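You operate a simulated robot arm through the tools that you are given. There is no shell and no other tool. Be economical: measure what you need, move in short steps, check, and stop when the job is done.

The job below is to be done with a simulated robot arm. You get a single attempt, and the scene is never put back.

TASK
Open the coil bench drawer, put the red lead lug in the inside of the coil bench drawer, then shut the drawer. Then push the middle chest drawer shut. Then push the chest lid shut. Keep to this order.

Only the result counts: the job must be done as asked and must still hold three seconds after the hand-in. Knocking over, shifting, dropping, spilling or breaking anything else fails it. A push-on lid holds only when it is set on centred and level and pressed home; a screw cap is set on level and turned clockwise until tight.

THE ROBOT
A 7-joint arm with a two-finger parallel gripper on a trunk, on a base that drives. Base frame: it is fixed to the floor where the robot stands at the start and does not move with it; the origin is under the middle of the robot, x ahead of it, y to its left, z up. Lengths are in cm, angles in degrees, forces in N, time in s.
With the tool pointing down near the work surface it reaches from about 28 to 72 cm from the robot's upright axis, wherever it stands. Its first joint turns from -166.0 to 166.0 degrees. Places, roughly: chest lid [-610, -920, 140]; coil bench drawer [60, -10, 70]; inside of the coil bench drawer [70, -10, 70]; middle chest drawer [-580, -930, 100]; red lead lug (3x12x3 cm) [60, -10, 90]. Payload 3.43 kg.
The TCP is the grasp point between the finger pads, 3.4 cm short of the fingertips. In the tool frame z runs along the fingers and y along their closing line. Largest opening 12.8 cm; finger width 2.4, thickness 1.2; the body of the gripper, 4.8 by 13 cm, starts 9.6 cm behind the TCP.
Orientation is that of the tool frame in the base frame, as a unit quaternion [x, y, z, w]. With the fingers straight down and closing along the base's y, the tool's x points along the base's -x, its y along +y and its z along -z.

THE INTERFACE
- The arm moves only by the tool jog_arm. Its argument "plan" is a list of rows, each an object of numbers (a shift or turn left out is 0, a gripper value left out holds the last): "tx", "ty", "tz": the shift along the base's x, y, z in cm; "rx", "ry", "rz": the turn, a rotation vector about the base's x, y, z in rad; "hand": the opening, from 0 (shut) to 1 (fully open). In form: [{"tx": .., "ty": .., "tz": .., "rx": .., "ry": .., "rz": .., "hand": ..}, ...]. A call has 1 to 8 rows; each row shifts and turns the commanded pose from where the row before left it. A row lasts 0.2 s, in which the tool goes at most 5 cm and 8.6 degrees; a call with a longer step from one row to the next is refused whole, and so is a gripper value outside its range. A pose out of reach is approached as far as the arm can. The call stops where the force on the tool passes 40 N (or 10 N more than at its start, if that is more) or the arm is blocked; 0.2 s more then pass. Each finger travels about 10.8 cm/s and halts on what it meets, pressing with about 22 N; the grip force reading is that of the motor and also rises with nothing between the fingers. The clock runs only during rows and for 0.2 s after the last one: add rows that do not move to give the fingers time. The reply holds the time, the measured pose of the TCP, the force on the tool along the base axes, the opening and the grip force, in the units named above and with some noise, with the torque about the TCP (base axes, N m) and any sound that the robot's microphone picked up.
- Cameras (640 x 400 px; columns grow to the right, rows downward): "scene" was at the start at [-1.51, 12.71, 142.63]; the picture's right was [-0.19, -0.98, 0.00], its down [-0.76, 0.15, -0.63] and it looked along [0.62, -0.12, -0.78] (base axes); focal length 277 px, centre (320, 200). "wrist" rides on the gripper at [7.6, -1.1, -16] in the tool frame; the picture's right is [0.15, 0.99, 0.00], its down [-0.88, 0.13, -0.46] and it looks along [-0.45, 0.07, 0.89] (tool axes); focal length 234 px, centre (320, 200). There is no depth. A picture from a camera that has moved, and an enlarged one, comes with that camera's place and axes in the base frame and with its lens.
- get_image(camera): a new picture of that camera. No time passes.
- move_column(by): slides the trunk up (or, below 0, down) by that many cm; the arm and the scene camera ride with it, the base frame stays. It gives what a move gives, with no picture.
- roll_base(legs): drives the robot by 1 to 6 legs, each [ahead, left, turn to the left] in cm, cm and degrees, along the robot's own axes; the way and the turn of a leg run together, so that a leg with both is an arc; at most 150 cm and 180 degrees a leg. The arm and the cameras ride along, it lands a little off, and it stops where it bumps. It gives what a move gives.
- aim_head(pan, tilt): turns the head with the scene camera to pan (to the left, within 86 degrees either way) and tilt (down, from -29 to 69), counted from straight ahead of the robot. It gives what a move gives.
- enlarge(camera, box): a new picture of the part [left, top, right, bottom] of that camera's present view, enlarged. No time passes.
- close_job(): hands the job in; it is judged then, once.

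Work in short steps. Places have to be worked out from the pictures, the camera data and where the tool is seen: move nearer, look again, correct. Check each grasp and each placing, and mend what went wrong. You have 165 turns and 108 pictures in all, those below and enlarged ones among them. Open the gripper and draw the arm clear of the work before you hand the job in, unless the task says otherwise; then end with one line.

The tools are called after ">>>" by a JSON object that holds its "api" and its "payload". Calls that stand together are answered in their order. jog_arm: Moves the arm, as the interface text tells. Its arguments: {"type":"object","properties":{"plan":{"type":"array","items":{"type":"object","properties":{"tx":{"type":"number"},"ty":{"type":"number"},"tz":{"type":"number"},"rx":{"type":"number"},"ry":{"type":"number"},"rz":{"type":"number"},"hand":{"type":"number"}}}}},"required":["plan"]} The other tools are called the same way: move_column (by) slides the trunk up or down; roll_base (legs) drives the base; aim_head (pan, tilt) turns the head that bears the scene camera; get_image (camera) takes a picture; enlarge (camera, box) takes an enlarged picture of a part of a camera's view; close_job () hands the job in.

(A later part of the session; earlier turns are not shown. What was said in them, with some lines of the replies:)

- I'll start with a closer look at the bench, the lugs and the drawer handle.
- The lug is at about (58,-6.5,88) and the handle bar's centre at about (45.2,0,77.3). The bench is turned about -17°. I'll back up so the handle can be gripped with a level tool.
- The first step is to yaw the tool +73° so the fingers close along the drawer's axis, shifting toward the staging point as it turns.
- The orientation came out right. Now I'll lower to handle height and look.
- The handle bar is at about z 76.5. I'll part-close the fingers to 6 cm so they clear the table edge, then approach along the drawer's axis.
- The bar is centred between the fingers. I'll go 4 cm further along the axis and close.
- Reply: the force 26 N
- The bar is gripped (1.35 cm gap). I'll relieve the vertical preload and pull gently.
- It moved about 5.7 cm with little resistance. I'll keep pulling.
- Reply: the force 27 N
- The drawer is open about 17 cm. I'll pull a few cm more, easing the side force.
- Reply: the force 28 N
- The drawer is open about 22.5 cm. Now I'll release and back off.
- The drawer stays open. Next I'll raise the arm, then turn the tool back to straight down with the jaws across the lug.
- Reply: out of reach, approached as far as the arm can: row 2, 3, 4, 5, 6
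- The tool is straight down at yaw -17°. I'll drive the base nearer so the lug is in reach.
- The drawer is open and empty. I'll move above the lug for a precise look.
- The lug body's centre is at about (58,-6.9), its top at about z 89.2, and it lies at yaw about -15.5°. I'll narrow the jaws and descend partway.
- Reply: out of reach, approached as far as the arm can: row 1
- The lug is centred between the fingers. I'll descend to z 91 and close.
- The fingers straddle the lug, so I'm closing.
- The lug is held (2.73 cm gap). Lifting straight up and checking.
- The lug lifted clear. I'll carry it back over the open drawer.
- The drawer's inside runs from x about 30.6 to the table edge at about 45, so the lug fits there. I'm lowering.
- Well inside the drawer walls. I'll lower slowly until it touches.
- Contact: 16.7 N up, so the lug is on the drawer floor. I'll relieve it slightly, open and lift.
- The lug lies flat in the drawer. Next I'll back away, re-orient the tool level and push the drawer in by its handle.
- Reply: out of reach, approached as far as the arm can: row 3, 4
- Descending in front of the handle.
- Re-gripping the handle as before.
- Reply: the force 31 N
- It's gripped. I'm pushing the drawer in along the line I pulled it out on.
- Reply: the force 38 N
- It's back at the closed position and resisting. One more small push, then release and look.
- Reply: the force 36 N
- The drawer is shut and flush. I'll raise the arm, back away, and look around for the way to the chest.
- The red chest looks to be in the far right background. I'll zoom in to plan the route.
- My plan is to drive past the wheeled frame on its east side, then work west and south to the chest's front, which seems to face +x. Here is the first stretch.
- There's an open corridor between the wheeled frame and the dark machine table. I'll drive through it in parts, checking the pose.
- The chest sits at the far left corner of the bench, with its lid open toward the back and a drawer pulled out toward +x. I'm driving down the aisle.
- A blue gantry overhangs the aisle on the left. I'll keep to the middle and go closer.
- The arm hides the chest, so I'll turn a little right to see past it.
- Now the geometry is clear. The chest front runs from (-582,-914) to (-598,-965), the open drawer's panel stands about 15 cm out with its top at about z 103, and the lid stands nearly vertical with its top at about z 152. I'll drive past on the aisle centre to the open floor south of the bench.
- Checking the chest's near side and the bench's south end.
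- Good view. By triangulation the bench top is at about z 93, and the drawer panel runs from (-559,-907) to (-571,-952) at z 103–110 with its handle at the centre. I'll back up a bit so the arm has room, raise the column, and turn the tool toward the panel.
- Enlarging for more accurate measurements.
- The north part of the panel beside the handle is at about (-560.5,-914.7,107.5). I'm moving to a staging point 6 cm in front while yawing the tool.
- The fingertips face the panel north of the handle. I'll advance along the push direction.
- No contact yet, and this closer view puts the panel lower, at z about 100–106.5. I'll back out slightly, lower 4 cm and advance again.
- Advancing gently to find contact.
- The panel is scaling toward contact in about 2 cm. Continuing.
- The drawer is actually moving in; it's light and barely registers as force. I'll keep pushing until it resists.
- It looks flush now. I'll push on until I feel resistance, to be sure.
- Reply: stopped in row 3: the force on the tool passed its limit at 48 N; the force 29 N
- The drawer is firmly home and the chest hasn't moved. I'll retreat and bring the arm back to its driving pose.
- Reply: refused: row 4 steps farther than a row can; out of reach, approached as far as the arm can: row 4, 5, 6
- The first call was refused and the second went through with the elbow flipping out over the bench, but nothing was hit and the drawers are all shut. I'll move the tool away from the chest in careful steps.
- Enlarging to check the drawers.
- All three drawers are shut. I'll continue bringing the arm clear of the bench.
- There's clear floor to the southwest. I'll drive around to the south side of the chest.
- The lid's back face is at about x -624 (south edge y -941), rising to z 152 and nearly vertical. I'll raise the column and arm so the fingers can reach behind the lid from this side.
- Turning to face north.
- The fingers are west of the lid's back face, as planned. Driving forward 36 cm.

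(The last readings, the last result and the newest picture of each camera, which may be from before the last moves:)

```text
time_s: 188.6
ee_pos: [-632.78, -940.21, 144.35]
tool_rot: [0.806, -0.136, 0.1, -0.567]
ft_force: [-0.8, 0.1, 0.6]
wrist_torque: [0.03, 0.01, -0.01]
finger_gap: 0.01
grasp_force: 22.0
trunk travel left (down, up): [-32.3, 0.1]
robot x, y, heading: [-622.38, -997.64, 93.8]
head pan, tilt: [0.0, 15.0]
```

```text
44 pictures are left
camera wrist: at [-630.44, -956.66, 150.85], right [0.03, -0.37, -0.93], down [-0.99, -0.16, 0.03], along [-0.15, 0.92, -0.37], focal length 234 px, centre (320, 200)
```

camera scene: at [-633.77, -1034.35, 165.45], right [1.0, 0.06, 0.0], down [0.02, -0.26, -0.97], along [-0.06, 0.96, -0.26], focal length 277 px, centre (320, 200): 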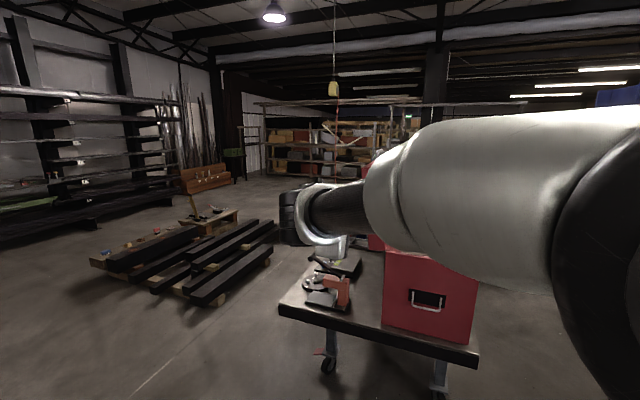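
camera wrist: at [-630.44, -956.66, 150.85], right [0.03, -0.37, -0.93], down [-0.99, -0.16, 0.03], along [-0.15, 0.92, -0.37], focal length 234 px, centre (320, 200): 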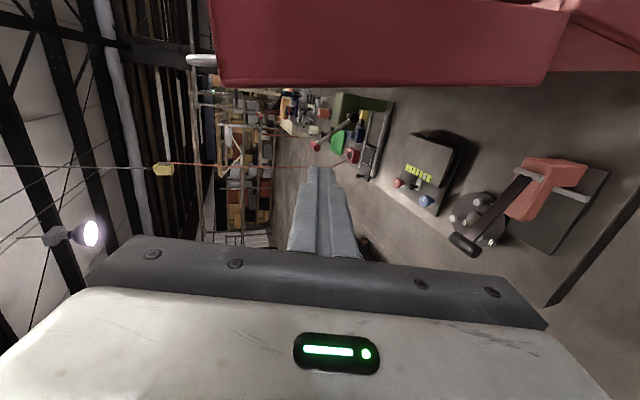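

Sliding the fingers 10 cm along behind the lid, then pushing east gently.

>>> {"api": "jog_arm", "payload": {"plan": [{"tx": 0.7, "ty": 3.2}, {"tx": 0.7, "ty": 3.2}, {"tx": 0.7, "ty": 3.2}, {}]}}

>>> {"api": "jog_arm", "payload": {"plan": [{"tx": 1.45, "ty": -0.37}, {"tx": 1.45, "ty": -0.37}, {"tx": 1.45, "ty": -0.37}, {"tx": 1.45, "ty": -0.37}, {"tx": 1.45, "ty": -0.37}, {}]}}

>>> {"api": "get_image", "payload": {"camera": "wrist"}}

```text
time_s: 189.6
ee_pos: [-630.51, -930.71, 144.47]
tool_rot: [0.807, -0.135, 0.098, -0.567]
ft_force: [-1.0, 0.7, 0.4]
wrist_torque: [0.02, 0.01, 0.04]
finger_gap: 0.0
grasp_force: 22.1
trunk travel left (down, up): [-32.3, 0.1]
robot x, y, heading: [-622.25, -997.54, 93.7]
head pan, tilt: [0.0, 15.0]
```

```text
time_s: 191.0
ee_pos: [-623.21, -932.82, 144.36]
tool_rot: [0.807, -0.134, 0.099, -0.567]
ft_force: [-5.8, 0.1, 1.9]
wrist_torque: [-0.18, -0.42, -0.42]
finger_gap: 0.0
grasp_force: 22.3
trunk travel left (down, up): [-32.3, 0.1]
robot x, y, heading: [-622.12, -997.53, 94.0]
head pan, tilt: [0.0, 15.0]
```

```text
43 pictures are left
camera wrist: at [-621.06, -949.02, 150.71], right [0.03, -0.37, -0.93], down [-0.99, -0.16, 0.03], along [-0.15, 0.92, -0.37], focal length 234 px, centre (320, 200)
```

wrist: 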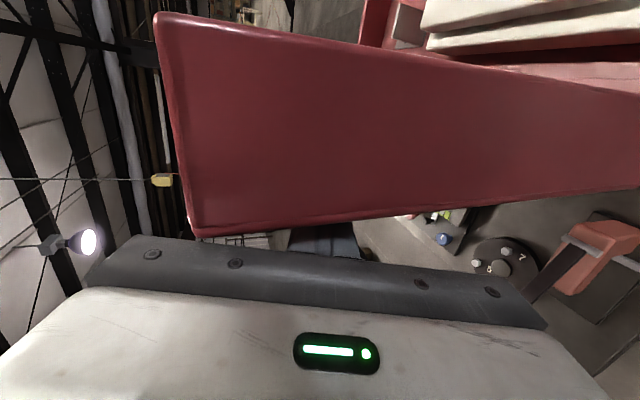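

Contact, with 6 N of resistance. I'll keep pushing east to tip the lid over its balance point.

>>> {"api": "jog_arm", "payload": {"plan": [{"tx": 1.45, "ty": -0.37}, {"tx": 1.45, "ty": -0.37}, {"tx": 1.45, "ty": -0.37}, {"tx": 1.45, "ty": -0.37}, {}]}}

>>> {"api": "get_image", "payload": {"camera": "wrist"}}

```text
time_s: 192.2
ee_pos: [-617.68, -934.27, 144.47]
tool_rot: [0.806, -0.136, 0.099, -0.567]
ft_force: [-2.6, 0.2, 3.1]
wrist_torque: [0.1, -0.03, 0.07]
finger_gap: 0.0
grasp_force: 21.9
trunk travel left (down, up): [-32.3, 0.1]
robot x, y, heading: [-622.13, -997.89, 93.9]
head pan, tilt: [0.0, 15.0]
```

```text
42 pictures are left
camera wrist: at [-615.41, -950.44, 150.93], right [0.03, -0.36, -0.93], down [-0.99, -0.16, 0.03], along [-0.15, 0.92, -0.36], focal length 234 px, centre (320, 200)
```

wrist: 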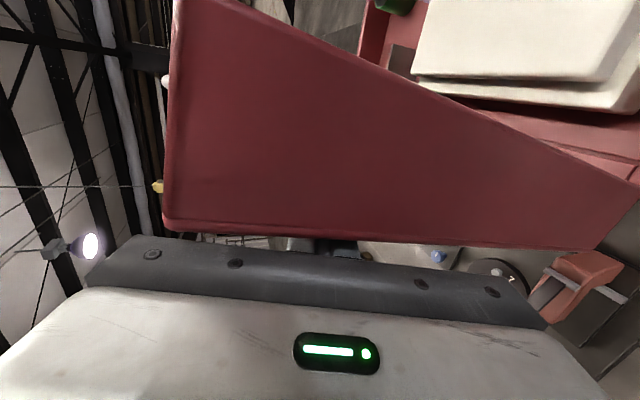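

The lid is turning. Continuing.

>>> {"api": "jog_arm", "payload": {"plan": [{"tx": 1.9, "ty": -0.5}, {"tx": 1.9, "ty": -0.5}, {"tx": 1.9, "ty": -0.5}, {"tx": 1.9, "ty": -0.5}, {}]}}

>>> {"api": "get_image", "payload": {"camera": "wrist"}}

```text
time_s: 193.4
ee_pos: [-609.97, -936.19, 144.44]
tool_rot: [0.806, -0.136, 0.099, -0.567]
ft_force: [0.0, -0.4, -0.2]
wrist_torque: [0.02, -0.02, -0.01]
finger_gap: 0.0
grasp_force: 21.5
trunk travel left (down, up): [-32.3, 0.1]
robot x, y, heading: [-622.29, -998.1, 93.7]
head pan, tilt: [0.0, 15.0]
```

```text
41 pictures are left
camera wrist: at [-607.7, -952.57, 150.86], right [0.03, -0.37, -0.93], down [-0.99, -0.16, 0.03], along [-0.15, 0.92, -0.37], focal length 234 px, centre (320, 200)
```

wrist: 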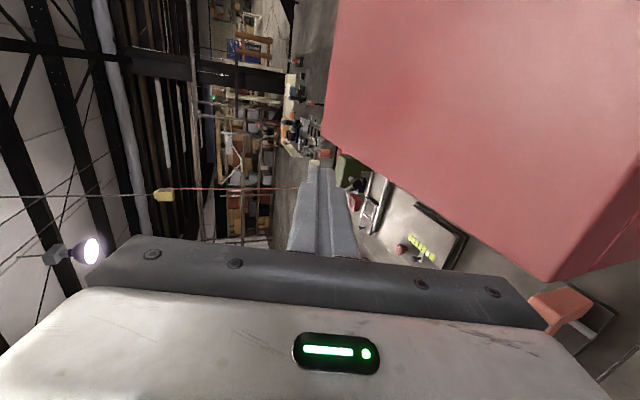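

The lid has gone past balance and is falling shut. I'll wait and look.

>>> {"api": "jog_arm", "payload": {"plan": [{}, {}, {}]}}

>>> {"api": "get_image", "payload": {"camera": "wrist"}}

>>> {"api": "aim_head", "payload": {"pan": -45, "tilt": 35}}

>>> {"api": "get_image", "payload": {"camera": "scene"}}

```text
time_s: 194.2
ee_pos: [-610.01, -936.29, 144.46]
tool_rot: [0.806, -0.136, 0.099, -0.567]
ft_force: [-0.2, 0.1, -0.1]
wrist_torque: [0.0, 0.01, 0.0]
finger_gap: 0.0
grasp_force: 22.1
trunk travel left (down, up): [-32.3, 0.1]
robot x, y, heading: [-622.18, -997.49, 93.9]
head pan, tilt: [0.0, 15.0]
```

```text
40 pictures are left
camera wrist: at [-607.74, -952.55, 150.87], right [0.03, -0.37, -0.93], down [-0.99, -0.16, 0.03], along [-0.15, 0.92, -0.37], focal length 234 px, centre (320, 200)
```

wrist: 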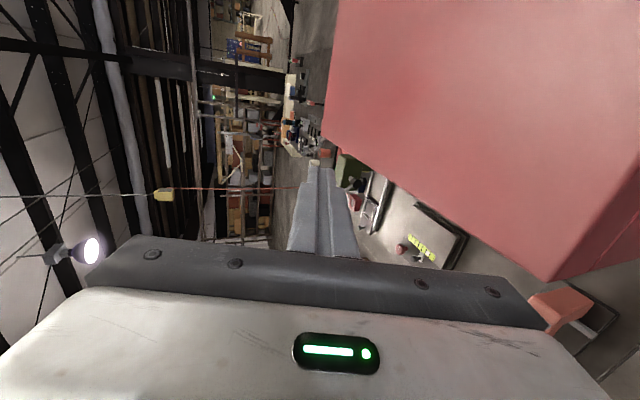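

```text
time_s: 195.3
ee_pos: [-610.14, -936.21, 144.47]
tool_rot: [0.807, -0.136, 0.099, -0.567]
ft_force: [0.8, 0.0, 0.4]
wrist_torque: [0.0, 0.04, 0.02]
finger_gap: 0.0
grasp_force: 22.4
trunk travel left (down, up): [-32.3, 0.1]
robot x, y, heading: [-622.46, -997.98, 93.8]
head pan, tilt: [-45.0, 35.0]
```

```text
39 pictures are left
camera scene: at [-629.75, -1000.69, 162.25], right [0.75, -0.66, 0.0], down [-0.38, -0.43, -0.82], along [0.54, 0.62, -0.57], focal length 277 px, centre (320, 200)
```

scene: 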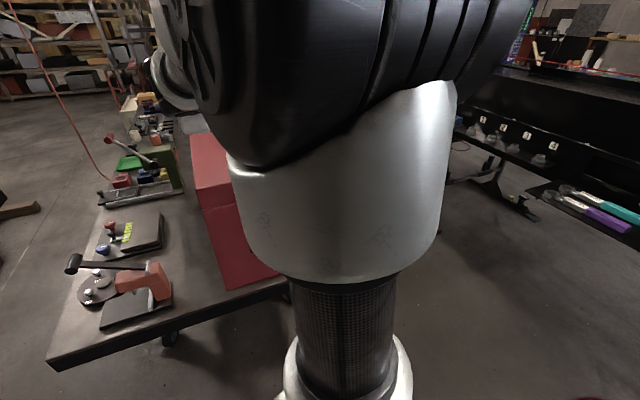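

The lid looks closed. To be sure it's home, I'll move over its top, pitch the tool down and press lightly.

>>> {"api": "jog_arm", "payload": {"plan": [{"tz": 3}, {"tx": 3, "ty": 1, "rx": -0.14, "ry": 0.05}, {"tx": 3, "ty": 1, "rx": -0.14, "ry": 0.05}, {"tx": 3, "ty": 1, "rx": -0.14, "ry": 0.05}, {"tx": 3.5, "ty": 1}, {"tx": 3.5, "ty": 1}, {"tx": 3.5, "ty": 1}, {}]}}

>>> {"api": "get_image", "payload": {"camera": "wrist"}}

```text
time_s: 197.1
ee_pos: [-590.49, -929.68, 147.4]
tool_rot: [0.912, -0.153, 0.064, -0.374]
ft_force: [0.4, 0.1, -0.3]
wrist_torque: [-0.02, -0.02, 0.0]
finger_gap: 0.0
grasp_force: 21.8
trunk travel left (down, up): [-32.3, 0.1]
robot x, y, heading: [-621.71, -997.58, 94.1]
head pan, tilt: [-45.0, 35.0]
```

```text
38 pictures are left
camera wrist: at [-586.7, -941.99, 159.47], right [-0.09, -0.71, -0.7], down [-0.97, -0.1, 0.23], along [-0.23, 0.69, -0.68], focal length 234 px, centre (320, 200)
```

wrist: 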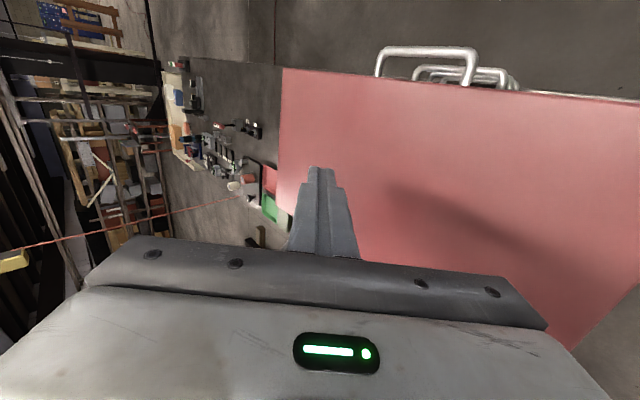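

The lid is down over the chest. Pressing gently.

>>> {"api": "jog_arm", "payload": {"plan": [{"tz": -4}, {"tz": -4}, {"tz": -3}, {"tz": -1}, {"tz": -1}, {"tz": -1}, {"tz": -1}, {"tz": -1}]}}

```text
time_s: 198.9
ee_pos: [-590.58, -930.04, 131.42]
tool_rot: [0.912, -0.153, 0.065, -0.375]
ft_force: [0.5, 0.5, -0.1]
wrist_torque: [-0.02, 0.0, 0.0]
finger_gap: 0.02
grasp_force: 22.1
trunk travel left (down, up): [-32.3, 0.1]
robot x, y, heading: [-622.15, -997.78, 93.5]
head pan, tilt: [-45.0, 35.0]
```

>>> {"api": "jog_arm", "payload": {"plan": [{"tz": -0.7}, {"tz": -0.7}, {"tz": -0.7}, {"tz": -0.7}, {"tz": -0.7}]}}

```text
time_s: 199.7
ee_pos: [-590.4, -929.87, 131.34]
tool_rot: [0.906, -0.153, 0.07, -0.389]
ft_force: [-0.9, -2.3, 10.9]
wrist_torque: [0.15, 0.08, 0.02]
finger_gap: 0.0
grasp_force: 22.5
trunk travel left (down, up): [-32.3, 0.1]
robot x, y, heading: [-622.23, -997.53, 93.9]
head pan, tilt: [-45.0, 35.0]
stopped in row 3: the force on the tool passed its limit at 43 N (the readings are from after the stop); the commanded pose is now the measured one
```

The lid held firm at 43 N, so it's home. I'll lift off, open the gripper, back away and check.

>>> {"api": "jog_arm", "payload": {"plan": [{"tz": 4}, {"tz": 4}, {"tz": 4}, {"tz": 4}, {"hand": 0.4}, {}]}}

>>> {"api": "roll_base", "payload": {"legs": [[-60, 0, 0]]}}

>>> {"api": "aim_head", "payload": {"pan": 10, "tilt": 20}}

>>> {"api": "get_image", "payload": {"camera": "scene"}}

>>> {"api": "get_image", "payload": {"camera": "wrist"}}

```text
time_s: 201.1
ee_pos: [-590.4, -929.58, 146.81]
tool_rot: [0.907, -0.152, 0.067, -0.386]
ft_force: [0.4, 0.1, 0.1]
wrist_torque: [0.01, 0.0, -0.01]
finger_gap: 5.14
grasp_force: 0.0
trunk travel left (down, up): [-32.3, 0.1]
robot x, y, heading: [-622.43, -997.71, 93.7]
head pan, tilt: [-45.0, 35.0]
```

```text
time_s: 204.5
ee_pos: [-586.56, -989.88, 146.89]
tool_rot: [0.908, -0.151, 0.066, -0.385]
ft_force: [0.0, -0.1, 0.3]
wrist_torque: [0.0, 0.03, -0.01]
finger_gap: 5.14
grasp_force: 0.0
trunk travel left (down, up): [-32.3, 0.1]
robot x, y, heading: [-618.3, -1058.16, 94.0]
head pan, tilt: [-45.0, 35.0]
```

```text
time_s: 205.7
ee_pos: [-586.59, -989.93, 146.97]
tool_rot: [0.908, -0.151, 0.067, -0.386]
ft_force: [-0.1, 0.0, 0.0]
wrist_torque: [0.0, 0.0, 0.01]
finger_gap: 5.16
grasp_force: 0.1
trunk travel left (down, up): [-32.3, 0.1]
robot x, y, heading: [-618.12, -1057.84, 94.0]
head pan, tilt: [10.0, 20.0]
```

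```text
37 pictures are left
camera scene: at [-633.63, -1058.8, 164.63], right [0.97, 0.24, 0.0], down [0.08, -0.33, -0.94], along [-0.23, 0.91, -0.34], focal length 277 px, centre (320, 200)
```

scene: 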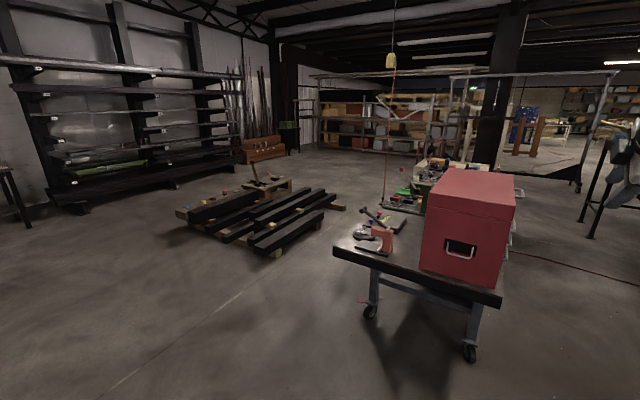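

```text
36 pictures are left
camera wrist: at [-582.92, -1002.5, 158.79], right [-0.08, -0.7, -0.71], down [-0.97, -0.11, 0.22], along [-0.23, 0.71, -0.67], focal length 234 px, centre (320, 200)
```

wrist: 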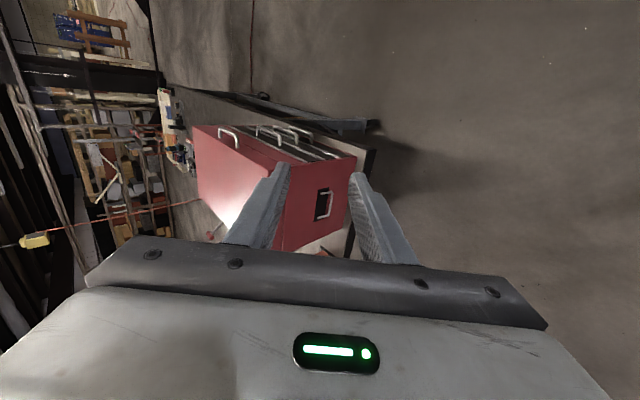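

The lid is closed, the drawer fronts are flush and the arm is clear, so I'm handing in.

>>> {"api": "close_job", "payload": {}}

```text
The job is handed in.
```

The red lead lug is in the coil bench drawer and that drawer is shut; the middle chest drawer and then the chest lid were pushed shut after it, in the order asked.
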